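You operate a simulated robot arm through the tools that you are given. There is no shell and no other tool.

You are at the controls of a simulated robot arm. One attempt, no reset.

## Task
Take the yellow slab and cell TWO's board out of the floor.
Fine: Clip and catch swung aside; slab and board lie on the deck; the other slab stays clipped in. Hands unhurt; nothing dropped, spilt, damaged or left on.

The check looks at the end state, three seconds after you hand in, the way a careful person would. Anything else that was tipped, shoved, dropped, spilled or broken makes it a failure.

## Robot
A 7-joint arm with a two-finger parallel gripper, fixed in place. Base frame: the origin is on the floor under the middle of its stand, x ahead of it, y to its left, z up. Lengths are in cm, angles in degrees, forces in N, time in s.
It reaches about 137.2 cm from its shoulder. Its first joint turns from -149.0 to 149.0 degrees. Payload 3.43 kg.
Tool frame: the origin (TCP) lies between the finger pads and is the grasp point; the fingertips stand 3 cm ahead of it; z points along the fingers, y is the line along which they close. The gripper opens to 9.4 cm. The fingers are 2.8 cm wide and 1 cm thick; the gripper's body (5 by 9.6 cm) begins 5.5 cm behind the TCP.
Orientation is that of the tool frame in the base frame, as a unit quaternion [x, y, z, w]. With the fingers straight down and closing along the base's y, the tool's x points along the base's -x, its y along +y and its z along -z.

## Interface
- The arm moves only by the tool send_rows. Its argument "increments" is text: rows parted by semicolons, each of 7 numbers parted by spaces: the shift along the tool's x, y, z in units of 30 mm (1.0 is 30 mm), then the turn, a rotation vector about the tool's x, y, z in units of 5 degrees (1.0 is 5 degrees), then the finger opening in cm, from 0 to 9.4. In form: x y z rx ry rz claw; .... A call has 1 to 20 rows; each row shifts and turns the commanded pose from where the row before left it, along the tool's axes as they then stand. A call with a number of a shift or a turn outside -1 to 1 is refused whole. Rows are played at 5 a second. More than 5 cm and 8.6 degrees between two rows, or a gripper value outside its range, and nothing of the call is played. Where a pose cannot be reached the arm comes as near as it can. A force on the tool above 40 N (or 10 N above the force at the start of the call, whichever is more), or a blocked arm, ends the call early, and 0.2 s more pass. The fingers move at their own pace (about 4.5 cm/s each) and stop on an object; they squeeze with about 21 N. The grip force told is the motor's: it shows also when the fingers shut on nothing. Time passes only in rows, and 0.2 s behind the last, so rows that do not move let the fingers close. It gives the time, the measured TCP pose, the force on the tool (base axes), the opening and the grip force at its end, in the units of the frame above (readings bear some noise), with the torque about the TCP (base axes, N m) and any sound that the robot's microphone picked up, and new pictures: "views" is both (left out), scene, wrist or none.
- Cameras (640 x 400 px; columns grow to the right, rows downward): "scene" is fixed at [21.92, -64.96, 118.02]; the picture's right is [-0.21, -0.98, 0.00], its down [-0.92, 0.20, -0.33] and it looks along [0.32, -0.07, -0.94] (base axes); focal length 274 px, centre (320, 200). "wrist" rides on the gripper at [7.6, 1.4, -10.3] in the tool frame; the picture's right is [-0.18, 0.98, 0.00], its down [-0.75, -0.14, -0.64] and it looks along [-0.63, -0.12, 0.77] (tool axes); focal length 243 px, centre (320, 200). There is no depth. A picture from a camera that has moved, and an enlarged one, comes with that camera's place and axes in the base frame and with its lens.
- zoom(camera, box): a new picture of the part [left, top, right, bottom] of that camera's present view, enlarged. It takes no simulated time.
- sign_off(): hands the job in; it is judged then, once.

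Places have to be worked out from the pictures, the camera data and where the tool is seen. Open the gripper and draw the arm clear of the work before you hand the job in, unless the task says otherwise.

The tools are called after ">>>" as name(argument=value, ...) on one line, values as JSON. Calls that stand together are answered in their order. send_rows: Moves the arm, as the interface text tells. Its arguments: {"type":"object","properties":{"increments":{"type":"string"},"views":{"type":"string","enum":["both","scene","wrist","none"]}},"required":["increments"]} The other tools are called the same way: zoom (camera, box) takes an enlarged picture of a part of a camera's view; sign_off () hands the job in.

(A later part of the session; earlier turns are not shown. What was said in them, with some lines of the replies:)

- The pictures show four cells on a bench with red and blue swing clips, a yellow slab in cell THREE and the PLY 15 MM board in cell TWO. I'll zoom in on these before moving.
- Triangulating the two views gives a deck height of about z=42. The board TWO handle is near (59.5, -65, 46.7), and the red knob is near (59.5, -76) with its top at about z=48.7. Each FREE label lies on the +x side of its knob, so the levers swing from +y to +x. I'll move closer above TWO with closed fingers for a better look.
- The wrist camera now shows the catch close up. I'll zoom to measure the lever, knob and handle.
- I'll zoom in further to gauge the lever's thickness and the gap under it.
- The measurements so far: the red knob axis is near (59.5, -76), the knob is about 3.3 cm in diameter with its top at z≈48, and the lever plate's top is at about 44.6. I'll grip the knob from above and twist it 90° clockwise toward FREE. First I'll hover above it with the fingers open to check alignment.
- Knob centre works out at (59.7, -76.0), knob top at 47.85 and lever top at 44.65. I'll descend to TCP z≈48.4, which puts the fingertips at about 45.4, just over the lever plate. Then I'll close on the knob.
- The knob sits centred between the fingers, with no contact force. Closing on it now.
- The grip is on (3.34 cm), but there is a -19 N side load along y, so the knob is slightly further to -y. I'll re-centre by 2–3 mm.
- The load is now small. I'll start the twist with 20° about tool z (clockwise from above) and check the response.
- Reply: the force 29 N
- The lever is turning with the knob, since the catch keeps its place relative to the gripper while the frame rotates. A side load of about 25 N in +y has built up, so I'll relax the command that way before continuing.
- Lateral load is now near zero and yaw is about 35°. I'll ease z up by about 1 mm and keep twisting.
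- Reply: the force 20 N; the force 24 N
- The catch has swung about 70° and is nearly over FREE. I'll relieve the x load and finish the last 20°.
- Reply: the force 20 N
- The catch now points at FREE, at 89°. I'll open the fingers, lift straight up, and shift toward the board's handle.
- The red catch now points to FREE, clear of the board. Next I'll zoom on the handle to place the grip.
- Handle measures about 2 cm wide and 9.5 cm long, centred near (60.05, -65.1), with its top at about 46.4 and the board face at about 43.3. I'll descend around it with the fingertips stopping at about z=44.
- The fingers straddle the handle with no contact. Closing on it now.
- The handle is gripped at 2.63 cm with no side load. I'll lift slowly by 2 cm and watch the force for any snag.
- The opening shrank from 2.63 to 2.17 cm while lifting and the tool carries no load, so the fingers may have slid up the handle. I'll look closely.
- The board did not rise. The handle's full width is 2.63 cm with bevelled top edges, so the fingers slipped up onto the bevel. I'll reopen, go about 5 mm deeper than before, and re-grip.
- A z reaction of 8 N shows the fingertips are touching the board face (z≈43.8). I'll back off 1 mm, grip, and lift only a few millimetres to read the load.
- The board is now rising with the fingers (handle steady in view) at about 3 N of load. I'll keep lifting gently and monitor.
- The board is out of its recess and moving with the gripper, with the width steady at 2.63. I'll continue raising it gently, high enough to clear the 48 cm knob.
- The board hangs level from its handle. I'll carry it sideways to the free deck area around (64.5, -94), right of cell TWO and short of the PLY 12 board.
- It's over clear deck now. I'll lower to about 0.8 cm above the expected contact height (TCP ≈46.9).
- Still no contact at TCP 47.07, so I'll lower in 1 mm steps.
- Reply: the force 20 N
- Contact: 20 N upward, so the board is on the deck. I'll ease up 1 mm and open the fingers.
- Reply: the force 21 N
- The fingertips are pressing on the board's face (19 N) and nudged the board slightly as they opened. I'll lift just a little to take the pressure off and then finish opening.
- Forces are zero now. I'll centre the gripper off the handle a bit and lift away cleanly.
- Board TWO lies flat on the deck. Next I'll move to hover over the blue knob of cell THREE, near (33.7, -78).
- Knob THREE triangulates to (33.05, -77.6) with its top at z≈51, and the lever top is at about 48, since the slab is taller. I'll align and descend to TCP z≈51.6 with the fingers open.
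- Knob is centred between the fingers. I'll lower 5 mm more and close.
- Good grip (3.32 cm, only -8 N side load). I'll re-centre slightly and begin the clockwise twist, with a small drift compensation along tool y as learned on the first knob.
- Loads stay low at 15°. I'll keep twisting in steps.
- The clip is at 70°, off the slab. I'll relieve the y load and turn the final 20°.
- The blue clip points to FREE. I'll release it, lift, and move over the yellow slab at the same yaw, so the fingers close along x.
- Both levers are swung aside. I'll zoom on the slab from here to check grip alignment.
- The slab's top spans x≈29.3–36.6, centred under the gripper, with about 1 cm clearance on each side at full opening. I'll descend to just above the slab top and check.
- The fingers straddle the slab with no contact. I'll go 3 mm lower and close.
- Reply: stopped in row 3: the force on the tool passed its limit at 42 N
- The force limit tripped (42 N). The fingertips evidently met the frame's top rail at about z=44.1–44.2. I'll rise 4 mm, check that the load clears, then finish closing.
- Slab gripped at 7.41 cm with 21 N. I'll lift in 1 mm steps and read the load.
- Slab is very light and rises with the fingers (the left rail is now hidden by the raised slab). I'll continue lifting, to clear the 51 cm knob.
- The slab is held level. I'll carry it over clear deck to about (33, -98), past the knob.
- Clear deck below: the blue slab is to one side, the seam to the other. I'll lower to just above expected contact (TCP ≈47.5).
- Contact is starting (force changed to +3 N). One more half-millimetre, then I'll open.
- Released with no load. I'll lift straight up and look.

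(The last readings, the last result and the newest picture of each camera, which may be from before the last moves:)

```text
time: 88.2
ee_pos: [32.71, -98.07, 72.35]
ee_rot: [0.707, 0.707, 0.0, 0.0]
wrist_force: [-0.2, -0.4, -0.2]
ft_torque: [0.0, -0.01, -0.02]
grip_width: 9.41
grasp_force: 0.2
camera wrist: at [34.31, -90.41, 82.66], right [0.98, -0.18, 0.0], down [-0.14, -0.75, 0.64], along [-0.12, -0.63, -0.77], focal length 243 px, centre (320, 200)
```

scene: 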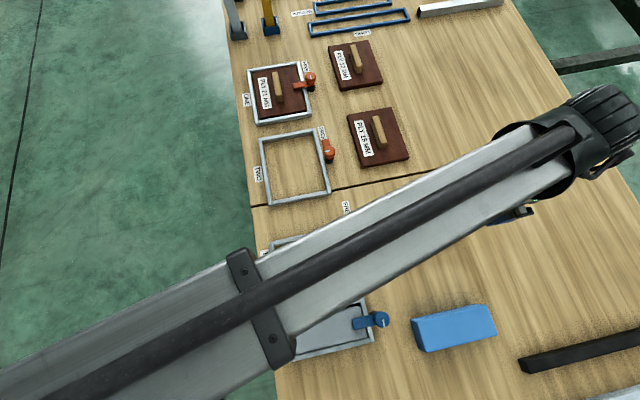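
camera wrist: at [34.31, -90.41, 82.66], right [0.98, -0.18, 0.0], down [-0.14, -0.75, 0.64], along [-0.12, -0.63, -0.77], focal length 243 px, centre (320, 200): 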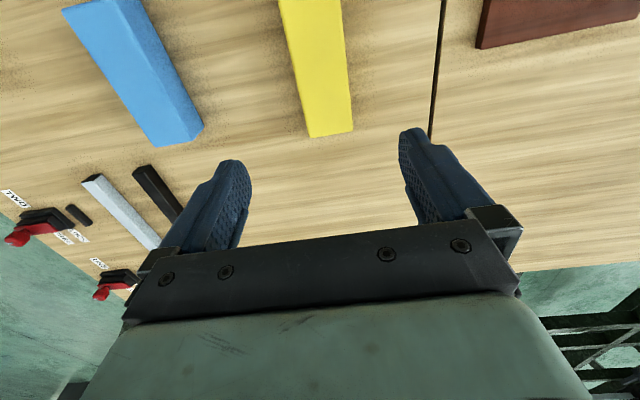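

The slab lies flat on the deck. I'll retract the arm toward its starting place, off to the left of the bench, so everything can be checked.

>>> send_rows(increments="0.4 0.1 -0.15 0 0 0 9.4; 0.8 0.3 -0.15 0 0 0 9.4; 0.85 0.35 -0.15 0 0 0 9.4; 0.85 0.35 -0.15 0 0 0 9.4; 0.85 0.35 -0.15 0 0 0 9.4; 0.85 0.35 -0.15 0 0 0 9.4; 0.85 0.35 -0.15 0 0 0 9.4; 0.85 0.35 -0.15 0 0 0 9.4; 0.85 0.35 -0.15 0 0 0 9.4; 0.85 0.35 -0.15 0 0 0 9.4; 0.85 0.35 -0.15 0 0 0 9.4; 0.85 0.35 -0.15 0 0 0 9.4; 0.85 0.35 -0.15 0 0 0 9.4; 0.85 0.35 -0.15 0 0 0 9.4; 0.85 0.35 -0.15 0 0 0 9.4; 0.85 0.35 -0.15 0 0 0 9.4; 0.85 0.35 -0.1 0 0 0 9.4; 0.85 0.35 0 0 0 0 9.4; 0.85 0.35 0 0 0 0 9.4; 0.85 0.35 0 0 0 0 9.4", views="both")

```text
time: 92.4
ee_pos: [53.07, -48.35, 79.96]
ee_rot: [0.707, 0.707, 0.0, 0.001]
wrist_force: [0.3, 0.2, 0.5]
ft_torque: [0.01, 0.04, 0.01]
grip_width: 9.38
grasp_force: 0.0
camera wrist: at [54.57, -40.65, 90.09], right [0.98, -0.18, 0.0], down [-0.14, -0.75, 0.64], along [-0.12, -0.63, -0.77], focal length 243 px, centre (320, 200)
```

scene: 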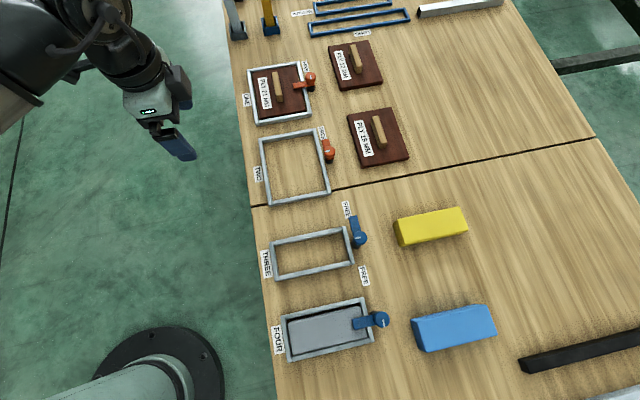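
wrist: 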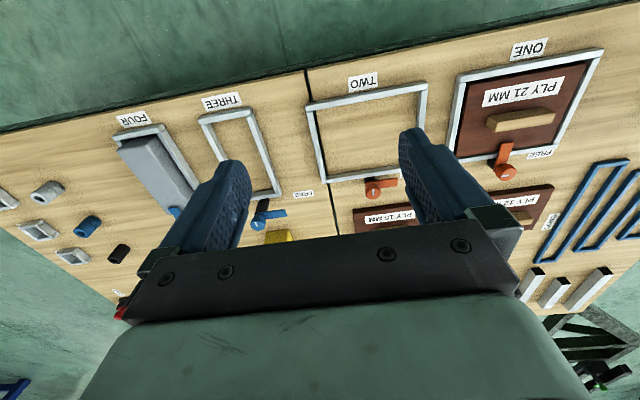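

I'll zoom for a final check of the levers, the placed parts and the untouched cells.

>>> zoom(camera="scene", box=[240, 180, 496, 340])

>>> zoom(camera="scene", box=[236, 40, 428, 160])

>>> zoom(camera="scene", box=[260, 280, 516, 400])

```text
2.50 times, centred on (368, 260) of scene
camera zoom: at [21.92, -64.96, 118.02], right [-0.21, -0.98, 0.0], down [-0.92, 0.2, -0.33], along [0.32, -0.07, -0.94], focal length 684 px, centre (200, 50)
```

zoom: 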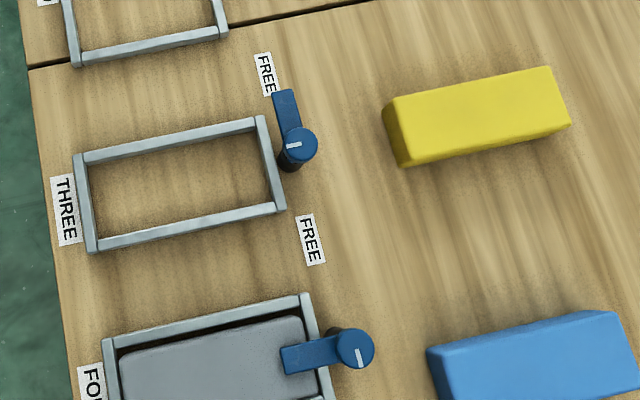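

```text
3.33 times, centred on (332, 100) of scene
camera zoom: at [21.92, -64.96, 118.02], right [-0.21, -0.98, 0.0], down [-0.92, 0.2, -0.33], along [0.32, -0.07, -0.94], focal length 912 px, centre (280, 533)
```

zoom: 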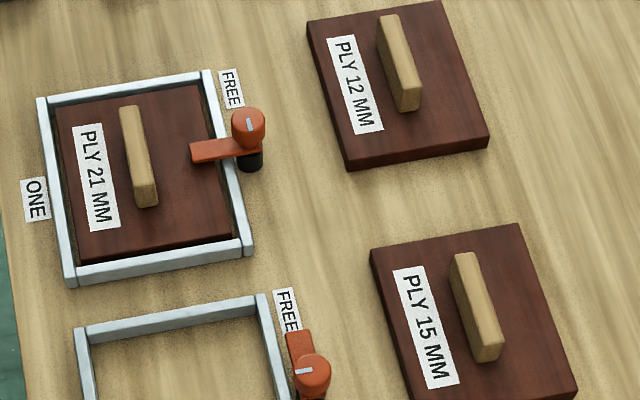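

```text
2.50 times, centred on (388, 340) of scene
camera zoom: at [21.92, -64.96, 118.02], right [-0.21, -0.98, 0.0], down [-0.92, 0.2, -0.33], along [0.32, -0.07, -0.94], focal length 684 px, centre (150, -150)
```

zoom: 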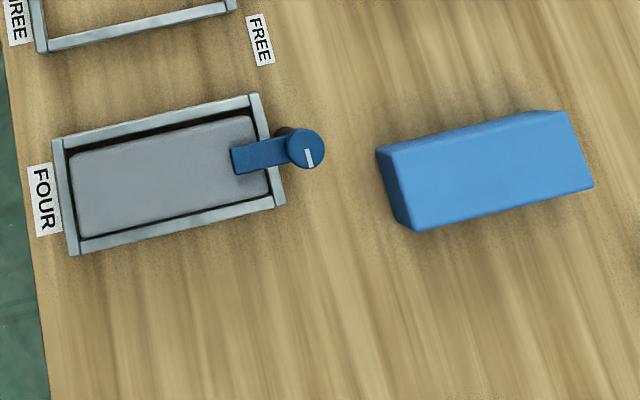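

The pictures confirm the end state. The red catch on TWO and the blue clip on THREE both point to FREE. The PLY 15 MM board and the yellow slab lie flat on the deck, the grey slab in FOUR is still clipped, and nothing else has moved. The gripper is open and the arm is clear, so I'm handing in.

>>> sign_off()

```text
The job is handed in.
```

The yellow slab and cell TWO's board are out of their cells and lying flat on the deck, and the job is handed in. I don't have the result of the check.

- **Clip and catch:** the red catch on TWO and the blue clip on THREE are each swung about 90° and point at their FREE labels.
- **Board and slab:** the PLY 15 MM board lies to the right of cell TWO. The yellow slab lies to the right of cell THREE.
- **Untouched parts:** the grey slab in FOUR is still clipped in, the board in ONE is still caught, and the final pictures show nothing else moved.
- **Arm:** the gripper is open and the arm is back near its starting place.

Three things did not go cleanly:

- **First lift of the board:** the fingers slid up the handle and the board stayed put, so I gripped deeper and it came out on the second try.
- **Setting the board down:** the fingertips pressed on its face and shifted it by roughly a centimetre as they opened.
- **Closing on the slab:** the fingertips met what I judged to be cell THREE's frame, and the 40 N limit stopped the arm at 42 N. I backed off and continued. I saw no damage to the frame or slab in the final pictures.
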